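You operate a simulated robot arm through the tools that you are given. There is no shell and no other tool. Be economical: measure what you need, move in short steps, check, and stop when the job is done.

You are at the controls of a simulated two-armed robot. One attempt, no reset.

JOB
On the packing table, fold the cloth in half.

Only the result counts: the job must be done as asked and must still hold three seconds after the hand-in. Knocking over, shifting, dropping, spilling or breaking anything else fails it. Flat cloth is picked up by pressing the open fingertips on it (5 to 10 N) and closing them slowly along it; thin cloth reads only 2 to 8 mm in the jaws.

ROBOT AND FRAMES
Two 7-joint arms with two-finger grippers on one trunk, on a base that drives. Base frame: it is fixed to the floor where the robot stands at the start and does not move with it; the origin is under the middle of the robot, x ahead of it, y to its left, z up; the surface under the hand at the start is at about z = 0.84. Units: m, degrees, N and s.
The left shoulder is at the start at [0.057, 0.176, 1.152], the right one opposite. With the tool pointing down near the work surface each hand reaches from about 0.26 to 0.86 m from the robot's upright axis, wherever it stands, measured 20 degrees to its own side. Places, roughly: packing table [0.6, -0.4, 0.8]. Payload 2.94 kg a hand.
Tool frame (each hand has its own): the origin (TCP) lies between the finger pads and is the grasp point; the fingertips stand 0.03 m ahead of it; z points along the fingers, y is the line along which they close. The gripper opens to 0.138 m. The gripper's body begins 0.109 m behind the TCP.
Orientation is told as [roll, pitch, yaw] about the base's x, y, z axes, in that order, counted from this pose: with the fingers straight down and closing along the base's y, the tool's x points along the base's -x, its y along +y and its z along -z.

CONTROLS
- The arms move only by the tool apply_moves. It takes "left_moves", "right_moves" or both (then of equal length, played together; a hand with none holds still); each is a list of rows, each a list of 3 entries, a list of its own where there are three numbers: the shift along the base's x, y, z in m, then the turn, a rotation vector about the base's x, y, z in degrees, then the closure, from 0 (fully open) to 1 (shut). In form: [[[tx, ty, tz], [rx, ry, rz], fingers], ...]. A call has 1 to 12 rows; each row shifts and turns the commanded pose from where the row before left it. A row lasts 0.2 s, in which the tool goes at most 0.05 m and 8.6 degrees; a call with a longer step from one row to the next is refused whole, and so is a gripper value outside its range. A pose out of reach is approached as far as the arm can. The call stops where the force on the tool passes 40 N (or 10 N more than at its start, if that is more) or the arm is blocked; 0.2 s more then pass. The fingers move at their own pace and stop on an object; they squeeze with about 37 N. The grip force told is the motor's: it shows also when the fingers shut on nothing. Time passes only in rows, and 0.2 s behind the last, so rows that do not move let the fingers close. The reply holds the time, the measured pose of the TCP, the force on the tool along the base axes, the opening and the grip force, in the units named above and with some noise, with the torque about the TCP (base axes, N m) and any sound that the robot's microphone picked up, and new pictures: "pictures" is both (left out), scene, wrist or none (wrist: the cameras of the hands that moved).
- Cameras (640 x 400 px; columns grow to the right, rows downward): "scene" is now at [0.1271, 0.0019, 1.6231]; the picture's right is [-0.09, -1.00, -0.00], its down [-0.85, 0.08, -0.52] and it looks along [0.51, -0.05, -0.86] (base axes); focal length 296 px, centre (320, 200). "left" rides on the left gripper at [0.071, -0.019, -0.146] in its tool frame; the picture's right is [0.26, 0.96, 0.00], its down [-0.85, 0.23, -0.48] and it looks along [-0.46, 0.13, 0.88] (tool axes); focal length 280 px, centre (320, 200). "right" rides on the right gripper at [0.071, 0.019, -0.146] in its tool frame; the picture's right is [-0.26, 0.96, 0.00], its down [-0.85, -0.23, -0.48] and it looks along [-0.46, -0.12, 0.88] (tool axes); focal length 280 px, centre (320, 200).
- raise_lower(by): slides the trunk up (or, below 0, down) by that many m; the arms and the scene camera ride with it, the base frame stays. It gives what a move gives, with no picture.
- roll_base(legs): drives the robot by 1 to 6 legs, each [ahead, turn to the left] in m and degrees, along the robot's own axes; the way and the turn of a leg run together, so that a leg with both is an arc; at most 1.5 m and 180 degrees a leg. The arms and the cameras ride along, it lands a little off, and it stops where it bumps. It gives what a move gives, and a new picture of the scene camera.
- aim_head(pan, tilt): turns the head with the scene camera to pan (to the left, within 120 degrees either way) and tilt (down, from -29 to 69), counted from straight ahead of the robot. It gives what a move gives, and a new picture of the scene camera.
- probe_pixels(camera, pixels): for up to 12 pixels [column, row] of the newest picture of that camera ("zoom" is the newest enlarged one), the place [x, y, z] in the base frame of the surface seen there, good to about 0.002 m, but the place of the scene camera against the robot may be out by one fixed shift of up to 0.012 m in any direction. No time passes.
- enlarge(camera, box): a new picture of the part [left, top, right, bottom] of that camera's present view, enlarged. No time passes.
- job_done(): hands the job in; it is judged then, once.

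Keep the steps short. Do not move on a guess: measure, check each grasp and each placing, and mend mistakes. In all there are 80 turns and 260 pictures (those below and enlarged ones count). Leave the grippers open and the arms clear of the work at the hand-in unless told otherwise, and finish with a single line.

The tools are called after "Request:" as a command line: name --argument value ..., lists and objects as JSON in quotes. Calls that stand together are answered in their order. apply_moves: Moves the arms, as the interface text tells. Its arguments: {"type":"object","properties":{"left_moves":{"type":"array"},"right_moves":{"type":"array"},"pictures":{"type":"string","enum":["both","scene","wrist","none"]}},"required":[]} The other tools are called the same way: raise_lower (by) slides the trunk up or down; roll_base (legs) drives the base; aim_head (pan, tilt) turns the head that bears the scene camera; probe_pixels (camera, pixels) gives the place of the surface under pixels of a picture; enlarge (camera, box) takes an enlarged picture of a part of a camera's view; job_done () hands the job in.

At the start:

```text
clock: 0.0
left_tool_pos: [0.567, 0.0737, 1.0437]
left_ee_rot: [0.0, 0.0, 0.1]
left_contact_force: [0.3, -0.4, -0.8]
left_torque: [0.0, -0.04, 0.03]
left_width: 0.1381
left_grasp_force: 0.1
right_tool_pos: [0.4075, -0.3089, 0.9739]
right_ee_rot: [0.1, -0.1, 0.1]
right_contact_force: [0.3, 0.1, 0.1]
right_torque: [0.01, -0.02, -0.01]
right_width: 0.138
right_grasp_force: 0.1
trunk travel left (down, up): [-0.325, 0.409]
robot x, y, heading: [0.0002, 0.0039, -0.2]
head pan, tilt: [-5.3, 58.9]
```

scene: 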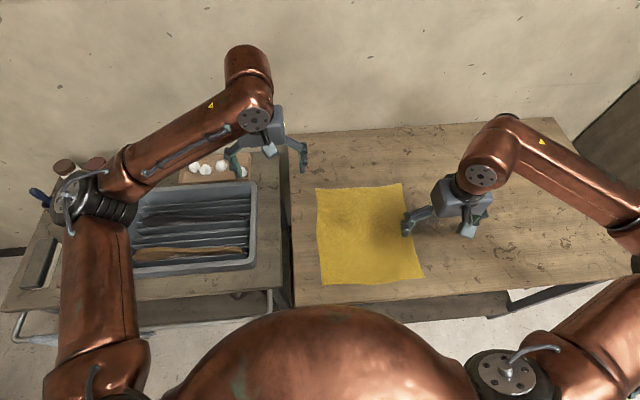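
right: 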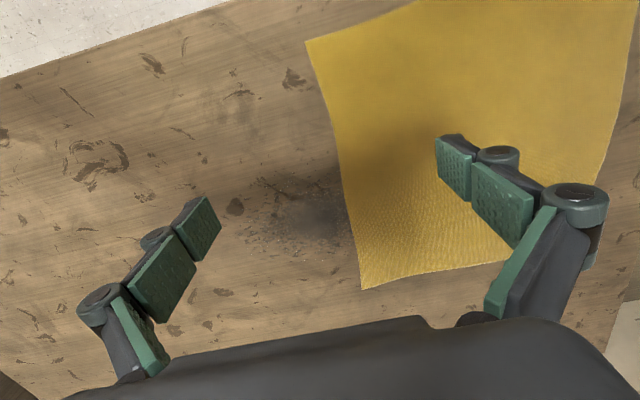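
left: 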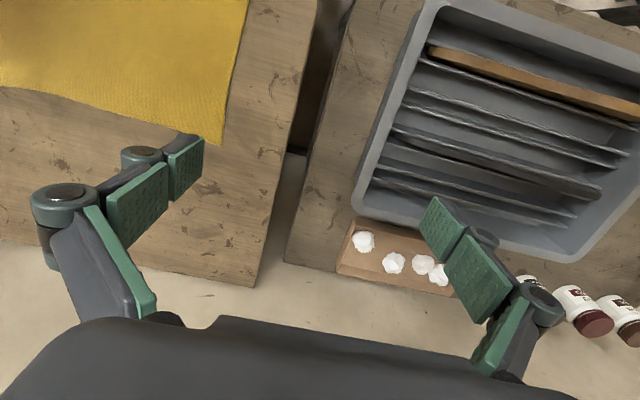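

The yellow cloth lies flat on the table. I'll measure its corners and edges in the scene picture, and the table beside it.

Request:
probe_pixels --camera "scene" --pixels '[[318, 189], [402, 185], [422, 277], [322, 282], [360, 188], [372, 280], [318, 235], [365, 230], [305, 230], [450, 270], [350, 295], [360, 165]]'

Request:
probe_pixels --camera "right" --pixels '[[308, 44], [364, 286], [505, 262], [345, 180], [290, 270]]'

Request:
probe_pixels --camera "left" --pixels '[[220, 142], [10, 88], [245, 10], [240, 180]]'

```text
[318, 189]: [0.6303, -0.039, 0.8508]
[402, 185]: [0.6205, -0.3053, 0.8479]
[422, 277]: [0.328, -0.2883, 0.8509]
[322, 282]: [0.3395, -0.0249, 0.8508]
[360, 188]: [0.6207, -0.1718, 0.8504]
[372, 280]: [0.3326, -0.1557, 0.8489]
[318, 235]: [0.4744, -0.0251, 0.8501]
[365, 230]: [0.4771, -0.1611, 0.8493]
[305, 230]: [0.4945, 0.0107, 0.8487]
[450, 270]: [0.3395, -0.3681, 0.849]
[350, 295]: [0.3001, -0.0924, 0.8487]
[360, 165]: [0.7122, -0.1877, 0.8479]
```

```text
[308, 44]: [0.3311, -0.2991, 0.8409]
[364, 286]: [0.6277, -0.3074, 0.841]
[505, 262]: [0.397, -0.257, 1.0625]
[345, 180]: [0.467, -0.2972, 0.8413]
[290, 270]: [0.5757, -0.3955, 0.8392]
```

```text
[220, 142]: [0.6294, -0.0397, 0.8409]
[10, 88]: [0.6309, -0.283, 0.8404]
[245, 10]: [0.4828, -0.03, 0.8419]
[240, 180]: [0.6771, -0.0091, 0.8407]
```

Wrist cameras agree on the table at z≈0.840. The cloth spans about x 0.33–0.63 and y −0.30 to −0.03. I'll fold the near edge over to the far edge with both hands. First both hands go above the near corners with the fingers partly closed, which also tests reach.

Request:
apply_moves --left_moves '[[[-0.036, -0.0225, -0.012], [0, 0, 0], 0.3], [[-0.036, -0.0225, -0.012], [0, 0, 0], 0.6], [[-0.036, -0.0225, -0.012], [0, 0, 0], 0.68], [[-0.036, -0.0225, -0.012], [0, 0, 0], 0.68], [[-0.036, -0.0225, -0.012], [0, 0, 0], 0.68], [[-0.036, -0.0225, -0.012], [0, 0, 0], 0.68], [[0, 0, 0], [0, 0, 0], 0.68]]' --right_moves '[[[-0.01, 0.007, 0], [0, 0, 0], 0.3], [[-0.01, 0.007, 0], [0, 0, 0], 0.6], [[-0.01, 0.007, 0], [0, 0, 0], 0.68], [[-0.01, 0.007, 0], [0, 0, 0], 0.68], [[-0.01, 0.007, 0], [0, 0, 0], 0.68], [[-0.01, 0.007, 0], [0, 0, 0], 0.68], [[0, 0, 0], [0, 0, 0], 0.68]]'

```text
clock: 1.6
left_tool_pos: [0.3491, -0.0604, 0.9711]
left_ee_rot: [0.0, 0.0, 0.2]
left_contact_force: [0.2, 0.3, 0.2]
left_torque: [-0.04, 0.01, 0.0]
left_width: 0.0444
left_grasp_force: 0.0
right_tool_pos: [0.3468, -0.2673, 0.9725]
right_ee_rot: [0.0, 0.0, 0.0]
right_contact_force: [-0.8, -0.3, -1.0]
right_torque: [-0.01, 0.0, 0.03]
right_width: 0.0443
right_grasp_force: 0.0
trunk travel left (down, up): [-0.325, 0.409]
robot x, y, heading: [-0.001, 0.0033, -0.2]
head pan, tilt: [-5.3, 58.9]
```

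scene: 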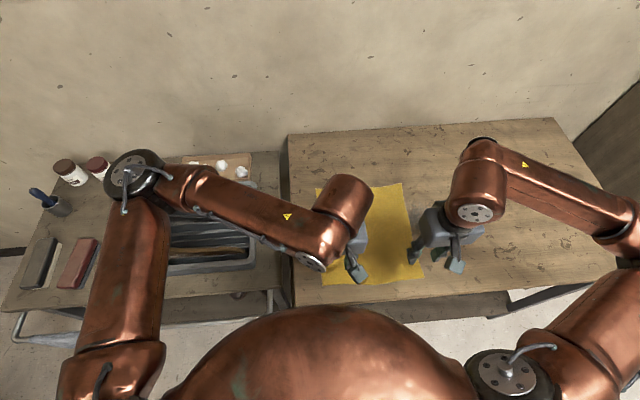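
right: 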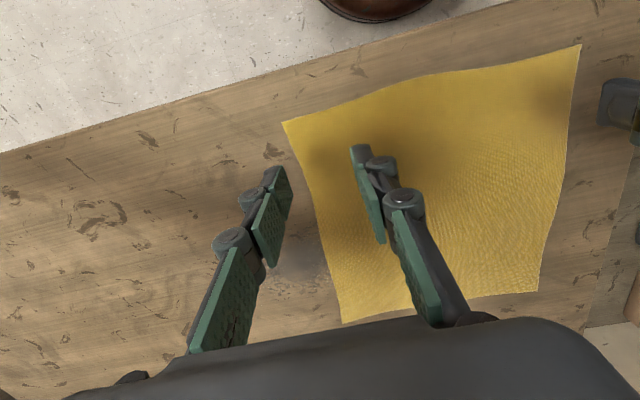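
left: 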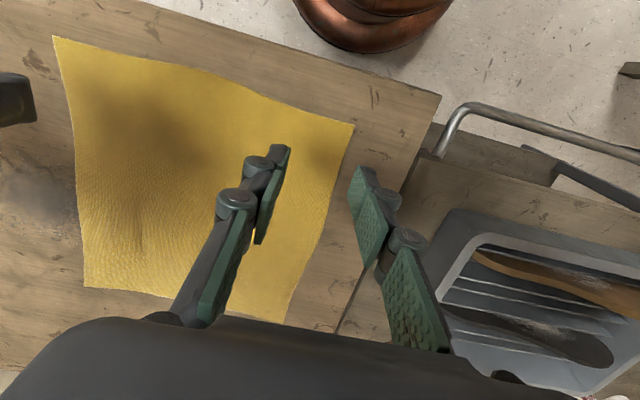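

Both hands reach. I'll measure all four corners from the wrist pictures.

Request:
probe_pixels --camera "right" --pixels '[[285, 123], [579, 46], [538, 289], [343, 320], [420, 82], [310, 200], [270, 125], [560, 180]]'

Request:
probe_pixels --camera "left" --pixels '[[352, 125], [56, 39], [86, 285], [286, 320], [215, 76], [330, 200], [370, 125]]'

```text
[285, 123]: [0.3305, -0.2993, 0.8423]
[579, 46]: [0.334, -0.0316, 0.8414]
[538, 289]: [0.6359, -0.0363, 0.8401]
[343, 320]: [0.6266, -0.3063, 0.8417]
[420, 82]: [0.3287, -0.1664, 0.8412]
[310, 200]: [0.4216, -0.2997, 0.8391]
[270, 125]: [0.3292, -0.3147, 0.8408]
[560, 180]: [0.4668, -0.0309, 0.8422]
```

```text
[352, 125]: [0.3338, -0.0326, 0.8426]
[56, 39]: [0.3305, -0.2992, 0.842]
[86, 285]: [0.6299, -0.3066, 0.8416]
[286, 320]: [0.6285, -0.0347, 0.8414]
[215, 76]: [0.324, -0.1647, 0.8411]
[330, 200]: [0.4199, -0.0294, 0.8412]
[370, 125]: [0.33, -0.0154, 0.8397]
```

Corners: near-left (0.334, −0.032), near-right (0.331, −0.299), far-left (0.632, −0.037), far-right (0.628, −0.307). I'll narrow the jaws to about 0.03 m so both fingertips land on the cloth inside each near corner. Then I lower to about 5 mm above the table.

Request:
apply_moves --left_moves '[[[0, 0, -0.025], [0, 0, 0], 0.78], [[0, 0, -0.025], [0, 0, 0], 0.78], [[0, 0, -0.025], [0, 0, 0], 0.78], [[0, 0, -0.02], [0, 0, 0], 0.78], [[0, 0, 0], [0, 0, 0], 0.78]]' --right_moves '[[[0, -0.002, -0.025], [0, 0, 0], 0.78], [[0, 0, -0.025], [0, 0, 0], 0.78], [[0, 0, -0.025], [0, 0, 0], 0.78], [[0, 0, -0.021], [0, 0, 0], 0.78], [[0, 0, 0], [0, 0, 0], 0.78]]' --pictures "wrist"

```text
clock: 2.8
left_tool_pos: [0.3496, -0.061, 0.8765]
left_ee_rot: [0.0, 0.0, 0.2]
left_contact_force: [-0.3, -0.3, -0.2]
left_torque: [-0.03, 0.0, 0.03]
left_width: 0.0305
left_grasp_force: 0.0
right_tool_pos: [0.3476, -0.269, 0.8766]
right_ee_rot: [0.0, 0.1, 0.1]
right_contact_force: [-0.7, 0.2, 0.2]
right_torque: [-0.01, 0.04, -0.02]
right_width: 0.0302
right_grasp_force: 0.1
trunk travel left (down, up): [-0.325, 0.409]
robot x, y, heading: [-0.0036, 0.0013, 0.1]
head pan, tilt: [-5.3, 58.9]
```

right: 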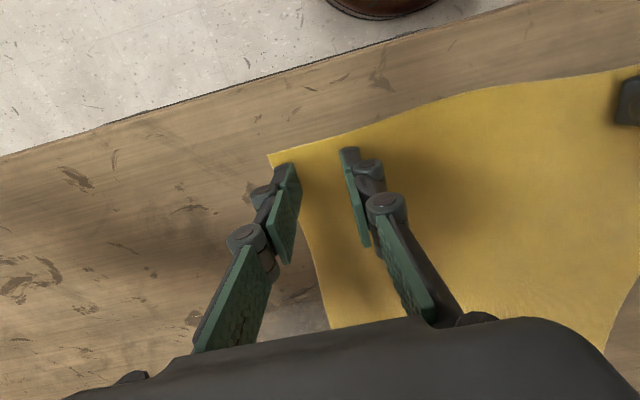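
left: 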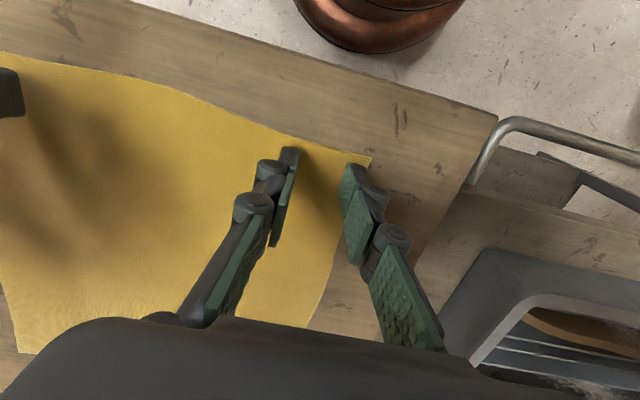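

Both fingertips of each hand are over the cloth, just inside the corners. I'll lower in 2 mm steps until I feel the press.

Request:
apply_moves --left_moves '[[[0, -0.001, -0.002], [0, 0, 0], 0.78], [[0, 0, -0.002], [0, 0, 0], 0.78], [[0, 0, -0.001], [0, 0, 0], 0.78], [[0, 0, -0.001], [0, 0, 0], 0.78]]' --right_moves '[[[0, 0.001, -0.002], [0, 0, 0], 0.78], [[0, 0, -0.002], [0, 0, 0], 0.78], [[0, 0, -0.001], [0, 0, 0], 0.78], [[0, 0, -0.001], [0, 0, 0], 0.78]]' --pictures "none"

```text
clock: 3.8
left_tool_pos: [0.3503, -0.0616, 0.8707]
left_ee_rot: [0.0, 0.0, 0.2]
left_contact_force: [-1.3, 0.4, 5.4]
left_torque: [0.08, 0.01, -0.02]
left_width: 0.0305
left_grasp_force: 0.1
right_tool_pos: [0.3488, -0.2693, 0.8722]
right_ee_rot: [0.0, 0.0, 0.2]
right_contact_force: [0.1, 0.0, 0.4]
right_torque: [0.02, -0.01, 0.02]
right_width: 0.0305
right_grasp_force: 0.1
trunk travel left (down, up): [-0.325, 0.409]
robot x, y, heading: [-0.0006, 0.0027, 0.0]
head pan, tilt: [-5.3, 58.9]
```

The left hand presses with 5.4 N and the right is not touching yet. I'll lower the right 2 mm more and the left 0.5 mm.

Request:
apply_moves --left_moves '[[[0, 0, -0.0005], [0, 0, 0], 0.78], [[0, 0, 0], [0, 0, 0], 0.78]]' --right_moves '[[[0, 0, -0.001], [0, 0, 0], 0.78], [[0, 0, -0.001], [0, 0, 0], 0.78]]' --pictures "none"

```text
clock: 4.4
left_tool_pos: [0.3507, -0.0618, 0.8707]
left_ee_rot: [0.0, -0.2, 0.3]
left_contact_force: [1.6, 0.2, 15.0]
left_torque: [0.14, -0.04, -0.01]
left_width: 0.0302
left_grasp_force: 0.0
right_tool_pos: [0.3477, -0.2678, 0.8721]
right_ee_rot: [0.1, -0.1, 0.1]
right_contact_force: [-1.5, -1.8, 15.4]
right_torque: [-0.17, 0.09, -0.06]
right_width: 0.0305
right_grasp_force: 0.0
trunk travel left (down, up): [-0.325, 0.409]
robot x, y, heading: [0.0033, 0.0007, 0.0]
head pan, tilt: [-5.3, 58.9]
```

Both now read 15 N, which is too much. I'll raise each 0.6 mm and check.

Request:
apply_moves --left_moves '[[[0, 0, -0.0], [0, 0, 0], 0.78], [[0, 0, 0.0005], [0, 0, 0], 0.78]]' --right_moves '[[[0, 0, 0], [0, 0, 0], 0.78], [[0, 0, 0.0006], [0, 0, 0], 0.78]]' --pictures "none"

```text
clock: 5.0
left_tool_pos: [0.3487, -0.0613, 0.8708]
left_ee_rot: [0.0, -0.1, 0.2]
left_contact_force: [3.6, -0.6, 12.0]
left_torque: [0.08, -0.09, -0.02]
left_width: 0.0303
left_grasp_force: 0.1
right_tool_pos: [0.3478, -0.2687, 0.8712]
right_ee_rot: [0.0, -0.1, 0.2]
right_contact_force: [-0.9, -3.8, 21.2]
right_torque: [-0.43, 0.13, -0.05]
right_width: 0.0308
right_grasp_force: 0.0
trunk travel left (down, up): [-0.325, 0.409]
robot x, y, heading: [0.0034, 0.0005, 0.0]
head pan, tilt: [-5.3, 58.9]
```

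Still somewhat high (12 N left, 21 N right). I'll raise the right 1.2 mm and the left 0.4 mm, and give it time to settle.

Request:
apply_moves --left_moves '[[[0, 0, 0.0004], [0, 0, 0], 0.78], [[0, 0, 0], [0, 0, 0], 0.78], [[0, 0, 0], [0, 0, 0], 0.78]]' --right_moves '[[[0, 0, 0.0012], [0, 0, 0], 0.78], [[0, 0, 0], [0, 0, 0], 0.78], [[0, 0, 0], [0, 0, 0], 0.78]]' --pictures "none"

```text
clock: 5.8
left_tool_pos: [0.3499, -0.0618, 0.8709]
left_ee_rot: [0.1, 0.0, 0.1]
left_contact_force: [1.5, 2.1, 17.2]
left_torque: [0.24, -0.04, 0.02]
left_width: 0.03
left_grasp_force: 0.0
right_tool_pos: [0.3475, -0.2689, 0.8711]
right_ee_rot: [0.0, -0.1, 0.0]
right_contact_force: [-0.2, -1.7, 7.0]
right_torque: [-0.13, 0.0, 0.01]
right_width: 0.0308
right_grasp_force: 0.1
trunk travel left (down, up): [-0.325, 0.409]
robot x, y, heading: [0.0005, -0.0028, -0.1]
head pan, tilt: [-5.3, 58.9]
```

The right is good at 7 N. The left has crept up to 17 N, so I'll raise it 1 mm.

Request:
apply_moves --left_moves '[[[0, 0, 0.001], [0, 0, 0], 0.78], [[0, 0, 0], [0, 0, 0], 0.78]]' --right_moves '[[[0, 0, 0], [0, 0, 0], 0.78], [[0, 0, 0], [0, 0, 0], 0.78]]' --pictures "none"

```text
clock: 6.4
left_tool_pos: [0.3497, -0.0612, 0.871]
left_ee_rot: [0.1, 0.1, 0.1]
left_contact_force: [0.8, 0.2, 4.0]
left_torque: [0.02, -0.04, 0.02]
left_width: 0.0304
left_grasp_force: 0.1
right_tool_pos: [0.3477, -0.2676, 0.8711]
right_ee_rot: [0.0, -0.1, 0.1]
right_contact_force: [-1.5, -1.9, 9.2]
right_torque: [-0.14, 0.03, -0.05]
right_width: 0.0305
right_grasp_force: 0.0
trunk travel left (down, up): [-0.325, 0.409]
robot x, y, heading: [-0.0014, -0.0008, 0.3]
head pan, tilt: [-5.3, 58.9]
```

The left is at 4 N and the right at 9 N. I'll lower the left 0.3 mm and close both slowly.

Request:
apply_moves --left_moves '[[[0, 0, -0.0003], [0, 0, 0], 0.8], [[0, 0, 0], [0, 0, 0], 0.82], [[0, 0, 0], [0, 0, 0], 0.84], [[0, 0, 0], [0, 0, 0], 0.86], [[0, 0, 0], [0, 0, 0], 0.88], [[0, 0, 0], [0, 0, 0], 0.9], [[0, 0, 0], [0, 0, 0], 0.92], [[0, 0, 0], [0, 0, 0], 0.94], [[0, 0, 0], [0, 0, 0], 0.96], [[0, 0, 0], [0, 0, 0], 0.98], [[0, 0, 0], [0, 0, 0], 1], [[0, 0, 0], [0, 0, 0], 1]]' --right_moves '[[[0, 0, 0], [0, 0, 0], 0.8], [[0, 0, 0], [0, 0, 0], 0.82], [[0, 0, 0], [0, 0, 0], 0.84], [[0, 0, 0], [0, 0, 0], 0.86], [[0, 0, 0], [0, 0, 0], 0.88], [[0, 0, 0], [0, 0, 0], 0.9], [[0, 0, 0], [0, 0, 0], 0.92], [[0, 0, 0], [0, 0, 0], 0.94], [[0, 0, 0], [0, 0, 0], 0.96], [[0, 0, 0], [0, 0, 0], 0.98], [[0, 0, 0], [0, 0, 0], 1], [[0, 0, 0], [0, 0, 0], 1]]' --pictures "wrist"

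```text
clock: 9.0
left_tool_pos: [0.3497, -0.0632, 0.871]
left_ee_rot: [0.0, -0.1, 0.2]
left_contact_force: [0.0, -0.7, 0.0]
left_torque: [0.03, 0.0, 0.0]
left_width: 0.0
left_grasp_force: 28.8
right_tool_pos: [0.3481, -0.2681, 0.8718]
right_ee_rot: [0.0, 0.0, 0.1]
right_contact_force: [1.9, 0.4, 5.4]
right_torque: [0.33, 0.21, 0.02]
right_width: 0.0032
right_grasp_force: 38.9
trunk travel left (down, up): [-0.325, 0.409]
robot x, y, heading: [-0.0008, 0.0019, -0.1]
head pan, tilt: [-5.3, 58.9]
```

right: 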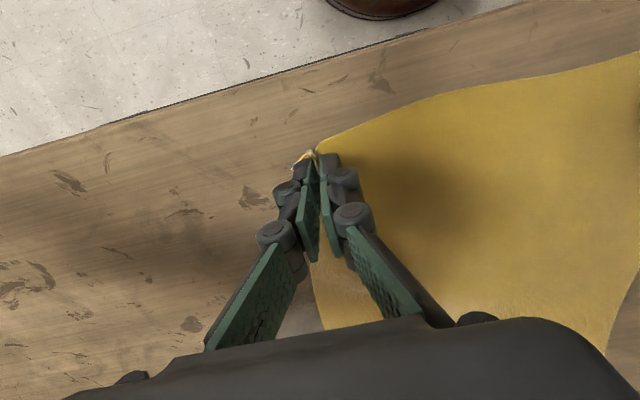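
left: 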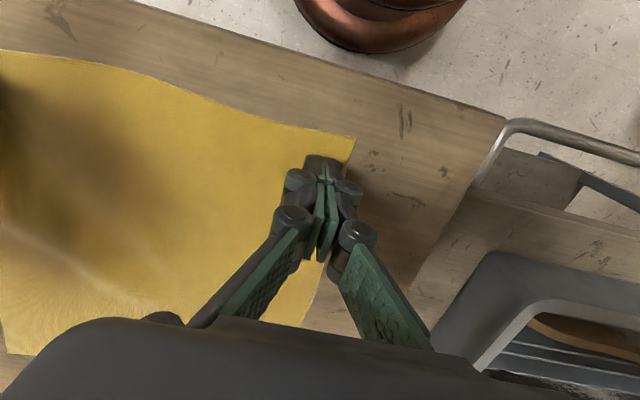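

The right hand holds the cloth (3.2 mm, 39 N). The left shut on nothing because its press was too light. I'll lift the left a little, reopen it to 0.03 m and find the corner again.

Request:
apply_moves --left_moves '[[[0, 0, 0.008], [0, 0, 0], 1], [[0, 0, 0], [0, 0, 0], 0.78], [[0, 0, 0], [0, 0, 0], 0.78], [[0, 0, 0], [0, 0, 0], 0.78]]' --pictures "wrist"

Request:
probe_pixels --camera "left" --pixels '[[353, 139], [320, 300], [250, 108]]'

```text
clock: 10.0
left_tool_pos: [0.3502, -0.0614, 0.8804]
left_ee_rot: [0.0, -0.1, 0.1]
left_contact_force: [0.3, 0.4, 0.7]
left_torque: [-0.03, 0.02, 0.0]
left_width: 0.0303
left_grasp_force: 0.2
right_tool_pos: [0.3483, -0.2684, 0.8707]
right_ee_rot: [0.0, 0.0, 0.1]
right_contact_force: [3.8, -1.3, -5.1]
right_torque: [0.27, -0.23, -0.01]
right_width: 0.0
right_grasp_force: 26.9
trunk travel left (down, up): [-0.325, 0.409]
robot x, y, heading: [0.0035, -0.0007, 0.1]
head pan, tilt: [-5.3, 58.9]
```

left: 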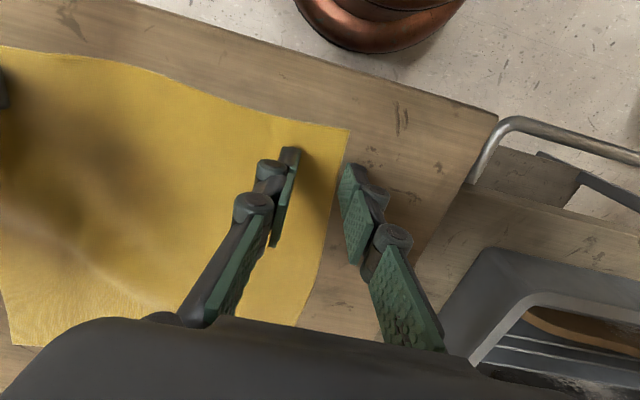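

```text
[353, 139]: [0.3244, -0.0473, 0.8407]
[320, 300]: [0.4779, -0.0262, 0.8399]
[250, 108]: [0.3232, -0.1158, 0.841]
```

The right now reads 0 mm, so it may have slipped. I'll look through the right camera.

Request:
enlarge --camera "right" --box '[200, 80, 440, 230]'

Request:
probe_pixels --camera "left" --pixels '[[347, 130], [338, 190], [310, 300], [280, 117], [230, 98], [100, 55]]'

```text
2.67 times, centred on (320, 155) of right
```

zoom: 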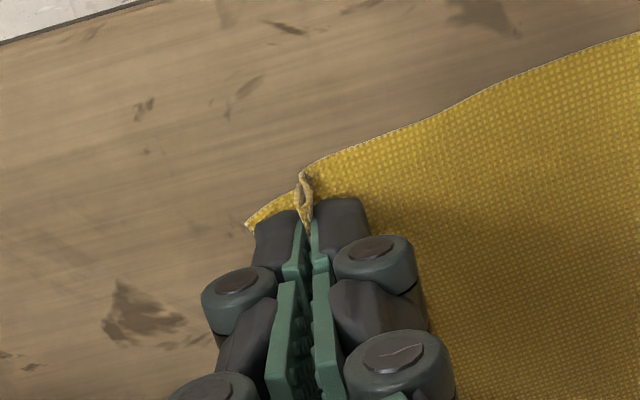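

```text
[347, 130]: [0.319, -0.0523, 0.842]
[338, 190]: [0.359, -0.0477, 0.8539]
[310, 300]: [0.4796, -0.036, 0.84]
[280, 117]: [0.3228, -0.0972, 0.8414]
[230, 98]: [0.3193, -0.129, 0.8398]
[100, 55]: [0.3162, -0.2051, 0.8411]
```

A small ridge shows at the right tips, but 0 mm suggests it isn't really held. I'll test by raising the right 2 cm.

Request:
apply_moves --right_moves '[[[0, 0, 0.01], [0, 0, 0], 1], [[0, 0, 0.01], [0, 0, 0], 1]]' --pictures "wrist"

```text
clock: 10.6
left_tool_pos: [0.3505, -0.061, 0.8799]
left_ee_rot: [0.0, 0.0, 0.0]
left_contact_force: [-0.9, 0.4, -0.2]
left_torque: [-0.01, 0.02, 0.01]
left_width: 0.0301
left_grasp_force: 0.1
right_tool_pos: [0.347, -0.2684, 0.8905]
right_ee_rot: [-0.1, 0.0, -0.1]
right_contact_force: [-0.1, -0.3, 1.7]
right_torque: [-0.02, 0.02, -0.03]
right_width: 0.005
right_grasp_force: 30.6
trunk travel left (down, up): [-0.325, 0.409]
robot x, y, heading: [-0.0027, 0.0012, 0.0]
head pan, tilt: [-5.3, 58.9]
```

right: 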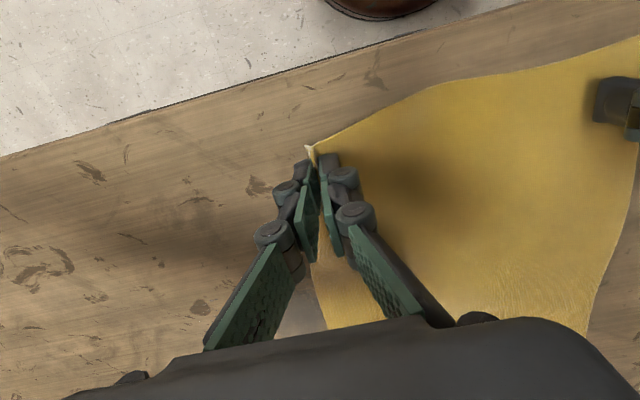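

The right holds: it reads 5 mm and the corner rises with the hand. The cloth has shifted a little, so I'll look at the left corner afresh.

Request:
enlarge --camera "left" --box '[200, 60, 440, 210]'

Request:
enlarge --camera "right" --box '[200, 80, 440, 230]'

```text
2.67 times, centred on (320, 135) of left
```

zoom: 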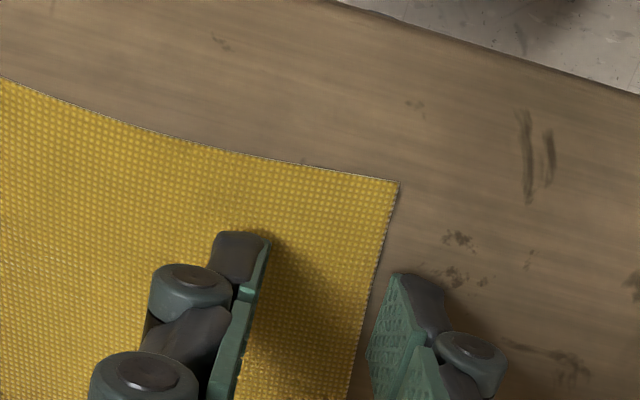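

```text
2.67 times, centred on (320, 155) of right
```

zoom: 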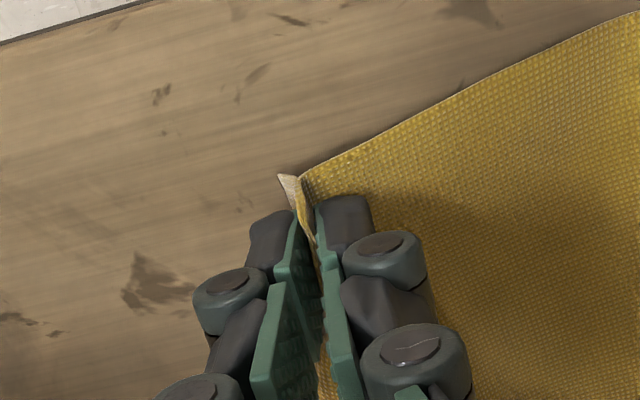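

The right grasp is sound. The left corner is now at about (0.317, −0.051). I'll move the left to (0.334, −0.082) and lower it to just above contact.

Request:
apply_moves --left_moves '[[[-0.0165, -0.021, 0], [0, 0, 0], 0.78], [[0, 0, -0.006], [0, 0, 0], 0.78], [[0, 0, -0.003], [0, 0, 0], 0.78], [[0, 0, 0], [0, 0, 0], 0.78]]' --pictures "wrist"

```text
clock: 11.6
left_tool_pos: [0.334, -0.0839, 0.8709]
left_ee_rot: [-0.1, -0.1, 0.2]
left_contact_force: [0.1, -0.7, 3.5]
left_torque: [0.0, 0.05, 0.02]
left_width: 0.0301
left_grasp_force: 0.1
right_tool_pos: [0.3461, -0.2672, 0.8907]
right_ee_rot: [0.0, 0.0, 0.0]
right_contact_force: [0.1, 0.6, -2.1]
right_torque: [-0.02, -0.03, 0.03]
right_width: 0.0075
right_grasp_force: 38.1
trunk travel left (down, up): [-0.325, 0.409]
robot x, y, heading: [0.0027, -0.0027, -0.1]
head pan, tilt: [-5.3, 58.9]
```

left: 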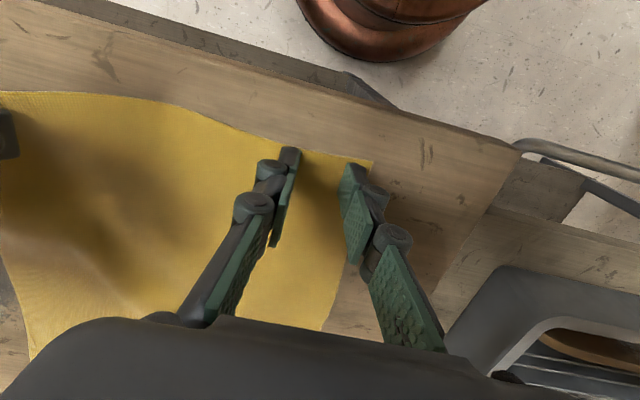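

The inner fingertip is right at the near edge. I'll lift, move 6 mm further in and 2 mm toward the middle, then press again.

Request:
apply_moves --left_moves '[[[0, 0, 0.004], [0, 0, 0], 0.78], [[0.007, -0.001, 0], [0, 0, 0], 0.78], [[0, 0, -0.003], [0, 0, 0], 0.78], [[0, 0, -0.0015], [0, 0, 0], 0.78], [[0, 0, 0], [0, 0, 0], 0.78]]' --pictures "none"

```text
clock: 12.8
left_tool_pos: [0.3406, -0.085, 0.8707]
left_ee_rot: [-0.1, -0.1, 0.1]
left_contact_force: [-0.9, 0.1, 11.6]
left_torque: [0.1, 0.07, -0.01]
left_width: 0.0302
left_grasp_force: 0.1
right_tool_pos: [0.3467, -0.2679, 0.8913]
right_ee_rot: [0.1, -0.1, 0.1]
right_contact_force: [0.7, 0.3, -1.9]
right_torque: [0.01, 0.03, 0.05]
right_width: 0.0018
right_grasp_force: 26.8
trunk travel left (down, up): [-0.325, 0.409]
robot x, y, heading: [-0.001, 0.0021, 0.1]
head pan, tilt: [-5.3, 58.9]
```

The left presses with 11.6 N. I'll ease it 0.2 mm and close slowly.

Request:
apply_moves --left_moves '[[[0, 0, 0.0002], [0, 0, 0], 0.8], [[0, 0, 0], [0, 0, 0], 0.82], [[0, 0, 0], [0, 0, 0], 0.84], [[0, 0, 0], [0, 0, 0], 0.86], [[0, 0, 0], [0, 0, 0], 0.88], [[0, 0, 0], [0, 0, 0], 0.9], [[0, 0, 0], [0, 0, 0], 0.92], [[0, 0, 0], [0, 0, 0], 0.94], [[0, 0, 0], [0, 0, 0], 0.96], [[0, 0, 0], [0, 0, 0], 0.98], [[0, 0, 0], [0, 0, 0], 1], [[0, 0, 0], [0, 0, 0], 1]]' --pictures "wrist"

```text
clock: 15.4
left_tool_pos: [0.34, -0.0837, 0.8696]
left_ee_rot: [0.0, 0.0, 0.1]
left_contact_force: [0.5, -2.1, -1.8]
left_torque: [0.05, 0.08, -0.01]
left_width: 0.0064
left_grasp_force: 36.8
right_tool_pos: [0.3472, -0.2668, 0.8904]
right_ee_rot: [0.2, 0.1, 0.1]
right_contact_force: [-0.2, 1.5, 9.0]
right_torque: [-0.4, -0.01, 0.0]
right_width: 0.0002
right_grasp_force: 27.7
trunk travel left (down, up): [-0.325, 0.409]
robot x, y, heading: [0.0002, -0.0003, 0.0]
head pan, tilt: [-5.3, 58.9]
```

left: 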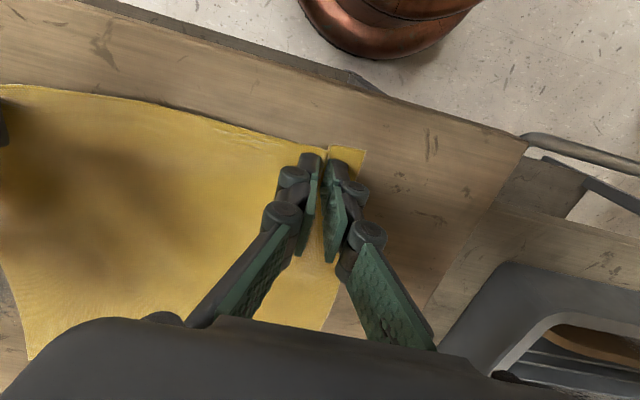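

The left now holds a ridge (6.4 mm, 37 N). I'll lift it 2 cm level with the right, then look at everything.

Request:
apply_moves --left_moves '[[[0, 0, 0.007], [0, 0, 0], 1], [[0, 0, 0.007], [0, 0, 0], 1], [[0, 0, 0.007], [0, 0, 0], 1]]'

```text
clock: 16.2
left_tool_pos: [0.341, -0.084, 0.8913]
left_ee_rot: [-0.1, 0.0, 0.1]
left_contact_force: [-0.7, -3.1, 0.2]
left_torque: [-0.64, 0.0, 0.0]
left_width: 0.0
left_grasp_force: 28.9
right_tool_pos: [0.3455, -0.2675, 0.8915]
right_ee_rot: [-0.1, 0.0, 0.1]
right_contact_force: [0.5, 1.9, 2.5]
right_torque: [-0.58, 0.06, 0.03]
right_width: 0.0004
right_grasp_force: 25.0
trunk travel left (down, up): [-0.325, 0.409]
robot x, y, heading: [0.0019, -0.0014, -0.3]
head pan, tilt: [-5.3, 58.9]
```

scene: 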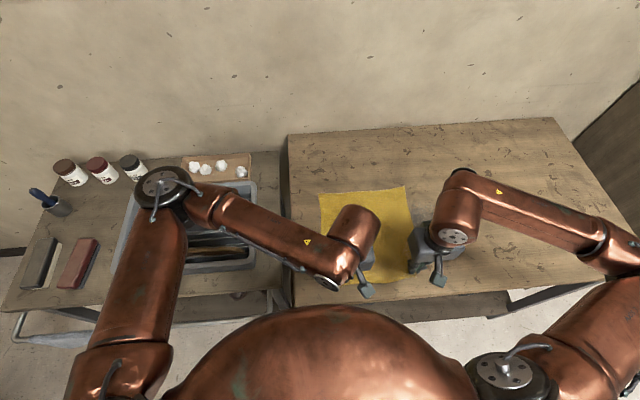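
left: 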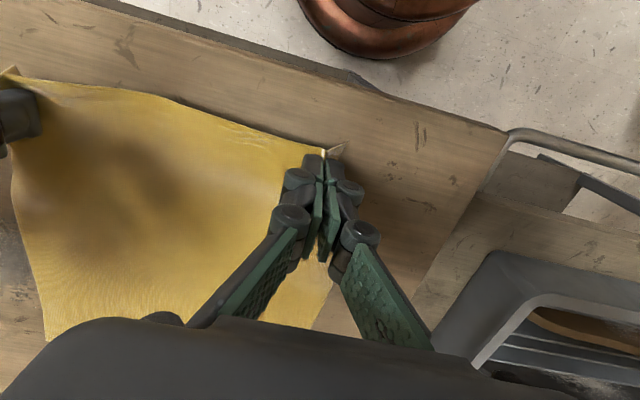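

Both corners are lifted and the cloth is taut between the hands (side forces about 2–3 N). Now I'll measure the far edge as it lies.

Request:
enlarge --camera "scene" --box '[270, 160, 462, 280]'

Request:
probe_pixels --camera "left" --pixels '[[44, 338], [328, 290], [20, 240], [312, 325]]'

```text
3.33 times, centred on (366, 220) of scene
```

zoom: 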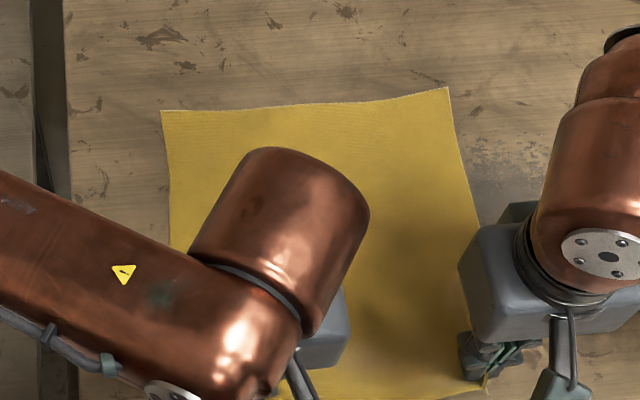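

```text
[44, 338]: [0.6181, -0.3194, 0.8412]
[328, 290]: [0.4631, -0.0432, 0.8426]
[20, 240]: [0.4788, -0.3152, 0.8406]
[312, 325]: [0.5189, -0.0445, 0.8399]
```

Request:
probe_pixels --camera "zoom" --pixels '[[163, 113], [446, 90], [300, 104], [470, 210], [170, 220]]'

```text
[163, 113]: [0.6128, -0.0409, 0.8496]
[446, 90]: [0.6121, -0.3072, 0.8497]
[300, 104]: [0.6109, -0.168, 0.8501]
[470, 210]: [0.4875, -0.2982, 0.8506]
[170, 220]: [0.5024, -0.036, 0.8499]
```

The far edge lies at x≈0.617, y −0.048 to −0.317. With this grip (ridge across the edge) the corner tips would end up folded back on themselves. It is better to pinch the edge itself, with the jaws closing along x and one finger just outside the near edge. So I'll set the corners down, open, lift clear and turn the hands 90°.

Request:
apply_moves --left_moves '[[[0, 0, -0.009], [0, 0, 0], 1], [[0, 0, -0.009], [0, 0, 0], 1], [[0, 0, 0], [0, 0, 0], 0.7], [[0, 0, 0], [0, 0, 0], 0.7], [[0, 0, 0], [0, 0, 0], 0.7], [[0, 0, 0.02], [0, 0, 0], 0.7], [[0, 0, 0.03], [0, 0, 0], 0.7], [[0, 0.01, 0.04], [0, 0, 0], 0.7]]' --right_moves '[[[0, 0, -0.009], [0, 0, 0], 1], [[0, 0, -0.009], [0, 0, 0], 1], [[0, 0, 0], [0, 0, 0], 0.7], [[0, 0, 0], [0, 0, 0], 0.7], [[0, 0, 0], [0, 0, 0], 0.7], [[0, 0, 0.02], [0, 0, 0], 0.7], [[0, 0, 0.03], [0, 0, 0], 0.7], [[0, -0.01, 0.04], [0, 0, 0], 0.7]]' --pictures "wrist"

```text
clock: 18.0
left_tool_pos: [0.3411, -0.0734, 0.9646]
left_ee_rot: [0.0, -0.1, 0.2]
left_contact_force: [0.0, -0.3, 0.1]
left_torque: [-0.03, -0.03, -0.02]
left_width: 0.0415
left_grasp_force: 0.0
right_tool_pos: [0.3474, -0.2776, 0.966]
right_ee_rot: [-0.1, 0.0, 0.0]
right_contact_force: [-0.9, 0.1, 0.7]
right_torque: [0.0, -0.03, 0.02]
right_width: 0.0415
right_grasp_force: 0.0
trunk travel left (down, up): [-0.325, 0.409]
robot x, y, heading: [0.0012, 0.0039, -0.1]
head pan, tilt: [-5.3, 58.9]
```

right: 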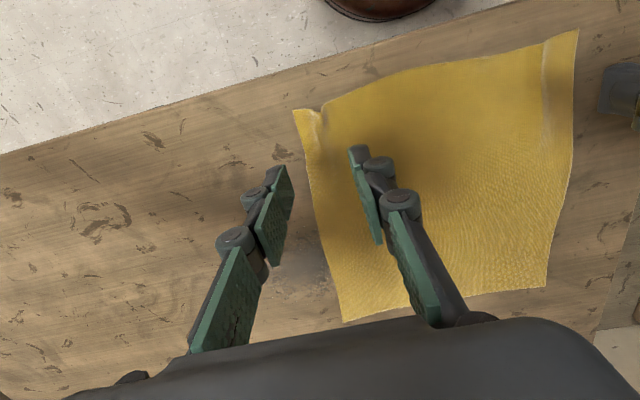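
left: 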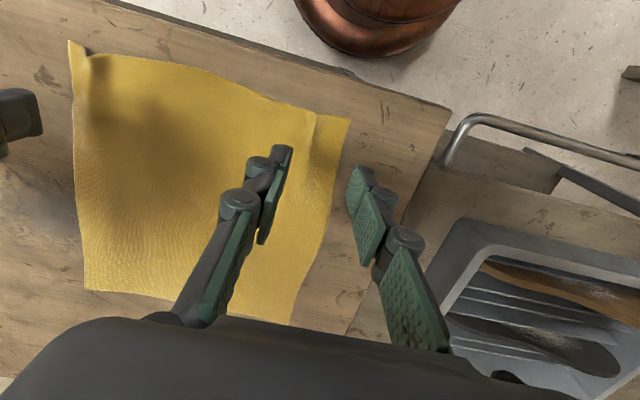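

The corners are free with small wrinkles left. I'll measure the corners and turn the hands: left −90°, right +90° about z, jaws closing along x.

Request:
probe_pixels --camera "right" --pixels '[[295, 110], [577, 31], [546, 286], [343, 320], [420, 72], [310, 107], [323, 104]]'

Request:
probe_pixels --camera "left" --pixels '[[349, 119], [70, 42], [86, 288], [290, 323], [316, 114], [215, 78], [95, 57]]'

Request:
apply_moves --left_moves '[[[0, 0, 0.003], [0, 0, -8.2], 0.7], [[0, 0, 0.003], [0, 0, -8.2], 0.7], [[0, 0, 0], [0, 0, -8.2], 0.7], [[0, 0, 0], [0, 0, -8.2], 0.7], [[0, 0, 0], [0, 0, -8.2], 0.7], [[0, 0, 0], [0, 0, -8.2], 0.7], [[0, 0, 0], [0, 0, -8.2], 0.7], [[0, 0, 0], [0, 0, -8.2], 0.7], [[0, 0, 0], [0, 0, -8.2], 0.7], [[0, 0, 0], [0, 0, -8.2], 0.7], [[0, 0, 0], [0, 0, -8.1], 0.7], [[0, 0, 0], [0, 0, 0], 0.7]]' --right_moves '[[[0, 0, 0.003], [0, 0, 8.2], 0.7], [[0, 0, 0.003], [0, 0, 8.2], 0.7], [[0, 0, 0], [0, 0, 8.2], 0.7], [[0, 0, 0], [0, 0, 8.2], 0.7], [[0, 0, 0], [0, 0, 8.2], 0.7], [[0, 0, 0], [0, 0, 8.2], 0.7], [[0, 0, 0], [0, 0, 8.2], 0.7], [[0, 0, 0], [0, 0, 8.2], 0.7], [[0, 0, 0], [0, 0, 8.2], 0.7], [[0, 0, 0], [0, 0, 8.2], 0.7], [[0, 0, 0], [0, 0, 8.1], 0.7], [[0, 0, 0], [0, 0, 0], 0.7]]'

```text
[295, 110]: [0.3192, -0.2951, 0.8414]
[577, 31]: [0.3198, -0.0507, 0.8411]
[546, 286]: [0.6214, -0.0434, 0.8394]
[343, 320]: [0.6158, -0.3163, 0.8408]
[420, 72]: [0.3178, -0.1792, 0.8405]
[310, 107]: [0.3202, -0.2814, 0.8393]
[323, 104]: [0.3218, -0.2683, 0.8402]
```

```text
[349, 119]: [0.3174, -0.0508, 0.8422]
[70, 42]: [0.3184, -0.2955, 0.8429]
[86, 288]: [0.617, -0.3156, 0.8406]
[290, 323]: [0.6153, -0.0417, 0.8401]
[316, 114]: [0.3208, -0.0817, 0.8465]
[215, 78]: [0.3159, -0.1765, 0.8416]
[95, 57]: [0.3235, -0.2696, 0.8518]
```

```text
clock: 20.6
left_tool_pos: [0.3405, -0.0759, 0.9697]
left_ee_rot: [0.1, 0.1, -89.9]
left_contact_force: [-0.1, -0.6, -0.2]
left_torque: [-0.05, 0.0, -0.01]
left_width: 0.0414
left_grasp_force: 0.0
right_tool_pos: [0.3433, -0.2782, 0.9763]
right_ee_rot: [0.1, -0.1, 57.3]
right_contact_force: [0.6, -0.3, -0.1]
right_torque: [0.01, -0.02, -0.01]
right_width: 0.0415
right_grasp_force: 0.2
right hand out of reach, approached as far as the arm can: row 7, 8, 9, 10, 11
trunk travel left (down, up): [-0.325, 0.409]
robot x, y, heading: [-0.001, 0.0046, 0.4]
head pan, tilt: [-5.3, 58.9]
```

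scene: 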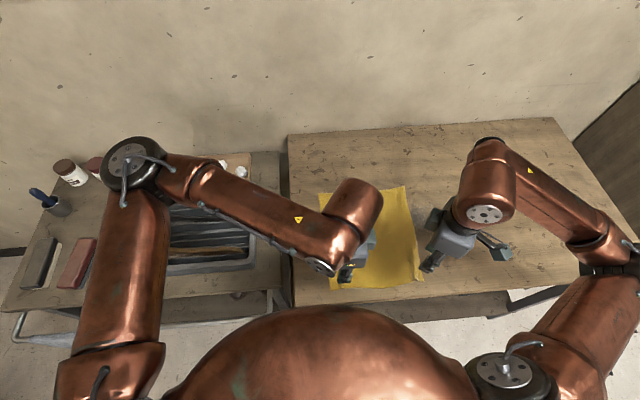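
right: 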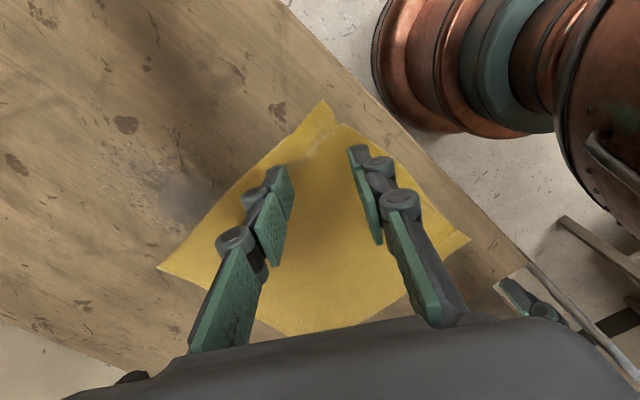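
left: 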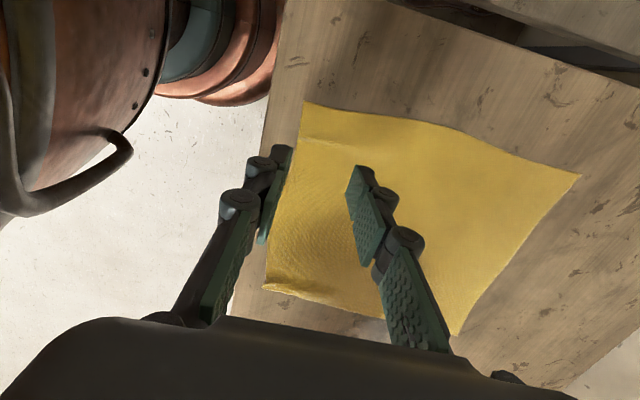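

The left turned fully, but the right stuck at 57°. I'll turn the right hand the other way, to −90° (the same jaw line).

Request:
apply_moves --right_moves '[[[0, 0, 0], [0, 0, -8.5], 0.7], [[0, 0, 0], [0, 0, -8.5], 0.7], [[0, 0, 0], [0, 0, -8.5], 0.7], [[0, 0, 0], [0, 0, -8.5], 0.7], [[0, 0, 0], [0, 0, -8.5], 0.7], [[0, 0, 0], [0, 0, -8.5], 0.7], [[0, 0, 0], [0, 0, -8.5], 0.7], [[0, 0, 0], [0, 0, -8.5], 0.7], [[0, 0, 0], [0, 0, -8.5], 0.7], [[0, 0, 0], [0, 0, -8.5], 0.7], [[0, 0, 0], [0, 0, -8.5], 0.7], [[0, 0, 0], [0, 0, -8.5], 0.7]]' --pictures "none"

Request:
apply_moves --right_moves '[[[0, 0, 0], [0, 0, -8.5], 0.7], [[0, 0, 0], [0, 0, -8.5], 0.7], [[0, 0, 0], [0, 0, -8.5], 0.7], [[0, 0, 0], [0, 0, -8.5], 0.7], [[0, 0, 0], [0, 0, -8.5], 0.7], [[0, 0, 0], [0, 0, -8.5], 0.7], [[0, 0, 0], [0, 0, -8.5], 0.7], [[0, 0, 0], [0, 0, -8.5], 0.7], [[0, 0, 0], [0, 0, -8.5], 0.7], [[0, 0, 0], [0, 0, -1.5], 0.7], [[0, 0, 0], [0, 0, 0], 0.7]]' --pictures "both"

```text
clock: 23.2
left_tool_pos: [0.3402, -0.0754, 0.9689]
left_ee_rot: [0.1, 0.0, -89.9]
left_contact_force: [0.1, 0.2, -0.6]
left_torque: [0.02, -0.02, 0.01]
left_width: 0.0417
left_grasp_force: 0.2
right_tool_pos: [0.3424, -0.2776, 0.9768]
right_ee_rot: [0.0, 0.1, -45.0]
right_contact_force: [0.1, 0.0, 0.5]
right_torque: [0.02, 0.04, 0.02]
right_width: 0.0415
right_grasp_force: 0.0
trunk travel left (down, up): [-0.325, 0.409]
robot x, y, heading: [-0.0002, 0.0048, -0.2]
head pan, tilt: [-5.3, 58.9]
```

```text
clock: 25.6
left_tool_pos: [0.3395, -0.0753, 0.9694]
left_ee_rot: [0.0, 0.0, -90.0]
left_contact_force: [-0.1, -0.4, 0.2]
left_torque: [0.05, 0.04, 0.04]
left_width: 0.0413
left_grasp_force: 0.1
right_tool_pos: [0.3433, -0.2795, 0.9768]
right_ee_rot: [-0.1, 0.1, -122.9]
right_contact_force: [-0.6, 0.4, -0.8]
right_torque: [0.0, 0.0, -0.01]
right_width: 0.0412
right_grasp_force: 0.0
trunk travel left (down, up): [-0.325, 0.409]
robot x, y, heading: [-0.0048, -0.0004, 0.0]
head pan, tilt: [-5.3, 58.9]
```

scene: 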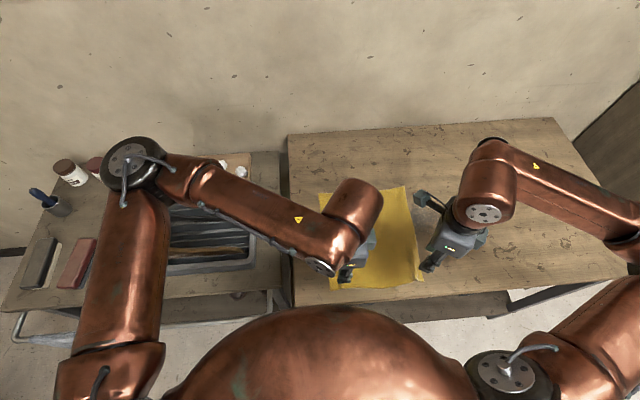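
right: 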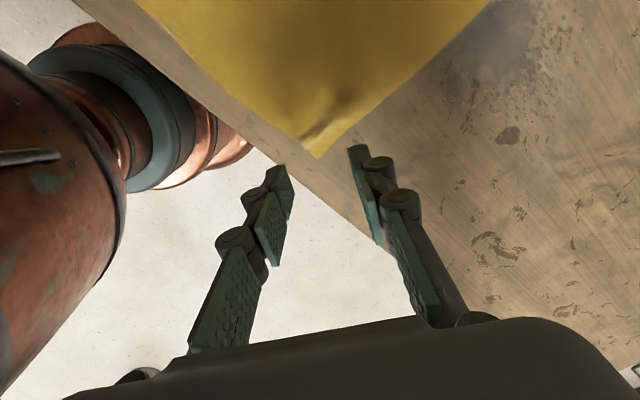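

The command restarts from the measured pose, so it overshot to −123°. I'll turn the right back +32.9°, place both hands over the near edge at x≈0.330 (left y −0.067, right y −0.279), and set the jaws to 0.03 m.

Request:
apply_moves --right_moves '[[[-0.003, 0, 0], [0, 0, 8.2], 0.78], [[-0.003, 0, 0], [0, 0, 8.2], 0.78], [[-0.003, 0, 0], [0, 0, 8.2], 0.78], [[-0.004, 0, 0], [0, 0, 8.3], 0.78], [[0, 0, -0.035], [0, 0, 0], 0.78], [[0, 0, -0.02], [0, 0, 0], 0.78], [[0, 0, -0.02], [0, 0, 0], 0.78], [[0, 0, -0.015], [0, 0, 0], 0.78], [[0, 0, 0], [0, 0, 0], 0.78]]' --left_moves '[[[-0.003, 0.002, 0], [0, 0, 0], 0.78], [[-0.003, 0.002, 0], [0, 0, 0], 0.78], [[-0.003, 0.002, 0], [0, 0, 0], 0.78], [[-0.001, 0.002, 0], [0, 0, 0], 0.78], [[0, 0, -0.035], [0, 0, 0], 0.78], [[0, 0, -0.02], [0, 0, 0], 0.78], [[0, 0, -0.02], [0, 0, 0], 0.78], [[0, 0, -0.008], [0, 0, 0], 0.78], [[0, 0, 0], [0, 0, 0], 0.78]]' --pictures "wrist"

```text
clock: 27.6
left_tool_pos: [0.3309, -0.0667, 0.8861]
left_ee_rot: [0.0, 0.1, -90.0]
left_contact_force: [-0.4, 0.5, -0.1]
left_torque: [-0.02, 0.02, -0.01]
left_width: 0.0304
left_grasp_force: 0.0
right_tool_pos: [0.3284, -0.2777, 0.8862]
right_ee_rot: [0.0, 0.0, -89.9]
right_contact_force: [-0.2, 0.4, -0.1]
right_torque: [-0.02, 0.0, -0.03]
right_width: 0.0304
right_grasp_force: 0.0
trunk travel left (down, up): [-0.325, 0.409]
robot x, y, heading: [-0.0031, 0.0015, 0.2]
head pan, tilt: [-5.3, 58.9]
```

right: 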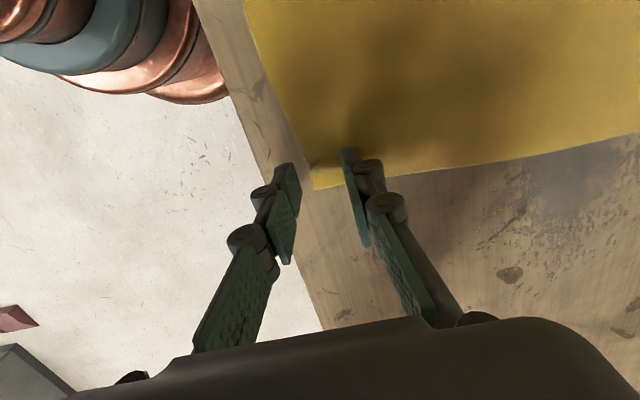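
left: 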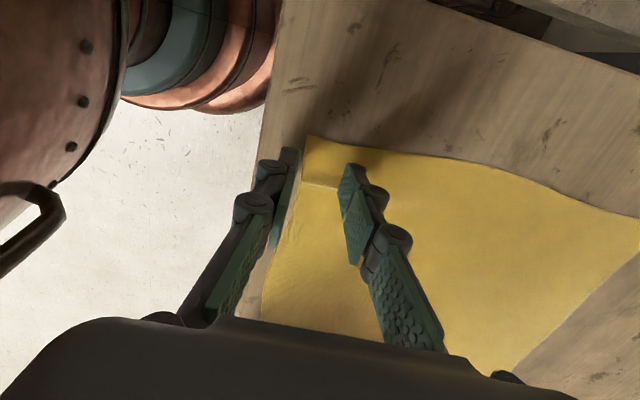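

Jaws straddle the near edge. I'll verify the cloth edge and table edge positions against the fingers.

Request:
probe_pixels --camera "right" --pixels '[[313, 188], [305, 160], [290, 120], [270, 165], [310, 290], [345, 160], [285, 170]]'

Request:
probe_pixels --camera "left" --pixels '[[308, 136], [305, 150], [263, 310], [305, 180], [290, 152], [352, 168]]'

```text
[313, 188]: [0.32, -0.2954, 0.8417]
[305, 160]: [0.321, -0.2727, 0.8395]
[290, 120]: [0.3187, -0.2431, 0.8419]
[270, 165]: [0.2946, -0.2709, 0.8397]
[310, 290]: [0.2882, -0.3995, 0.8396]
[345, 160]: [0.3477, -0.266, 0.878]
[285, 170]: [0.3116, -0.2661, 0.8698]
```

```text
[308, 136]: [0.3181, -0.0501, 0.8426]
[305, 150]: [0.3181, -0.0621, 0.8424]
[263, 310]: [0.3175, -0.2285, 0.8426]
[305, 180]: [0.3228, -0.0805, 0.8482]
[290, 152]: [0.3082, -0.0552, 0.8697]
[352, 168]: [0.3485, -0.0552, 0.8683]
```

Edge at x≈0.319, outer fingers just outside it and over the table. Lowering to just above contact, right nudged +3 mm in x.

Request:
apply_moves --left_moves '[[[0, 0, -0.008], [0, 0, 0], 0.78], [[0, 0, -0.004], [0, 0, 0], 0.78], [[0, 0, -0.002], [0, 0, 0], 0.78], [[0, 0, -0.001], [0, 0, 0], 0.78], [[0, 0, 0], [0, 0, 0], 0.78]]' --right_moves '[[[0.002, 0, -0.008], [0, 0, 0], 0.78], [[0, 0, -0.004], [0, 0, 0], 0.78], [[0, 0, -0.002], [0, 0, 0], 0.78], [[0, 0, -0.0005], [0, 0, 0], 0.78], [[0, 0, 0], [0, 0, 0], 0.78]]' --pictures "none"

```text
clock: 28.8
left_tool_pos: [0.3308, -0.0668, 0.8721]
left_ee_rot: [0.1, 0.0, -89.9]
left_contact_force: [0.6, -0.3, 0.2]
left_torque: [-0.03, -0.01, -0.01]
left_width: 0.0303
left_grasp_force: 0.1
right_tool_pos: [0.3311, -0.277, 0.8731]
right_ee_rot: [0.0, -0.1, -89.9]
right_contact_force: [-0.9, 0.0, 0.0]
right_torque: [-0.04, 0.03, -0.03]
right_width: 0.03
right_grasp_force: 0.0
trunk travel left (down, up): [-0.325, 0.409]
robot x, y, heading: [-0.0008, 0.0019, 0.0]
head pan, tilt: [-5.3, 58.9]
```

Not touching yet. 1.5 mm more.

Request:
apply_moves --left_moves '[[[0, 0, -0.001], [0, 0, 0], 0.78], [[0, 0, -0.0005], [0, 0, 0], 0.78], [[0, 0, 0], [0, 0, 0], 0.78]]' --right_moves '[[[0, 0, -0.001], [0, 0, 0], 0.78], [[0, 0, -0.001], [0, 0, 0], 0.78], [[0, 0, 0], [0, 0, 0], 0.78]]' --pictures "none"

```text
clock: 29.6
left_tool_pos: [0.3298, -0.0678, 0.8705]
left_ee_rot: [0.1, -0.1, -90.0]
left_contact_force: [0.6, 0.3, 9.6]
left_torque: [0.06, -0.24, -0.08]
left_width: 0.0304
left_grasp_force: 0.1
right_tool_pos: [0.3314, -0.2778, 0.8705]
right_ee_rot: [0.1, 0.0, -89.9]
right_contact_force: [-0.2, -1.4, 5.2]
right_torque: [-0.01, -0.14, -0.01]
right_width: 0.0297
right_grasp_force: 0.0
trunk travel left (down, up): [-0.325, 0.409]
robot x, y, heading: [0.0008, 0.0023, -0.1]
head pan, tilt: [-5.3, 58.9]
```

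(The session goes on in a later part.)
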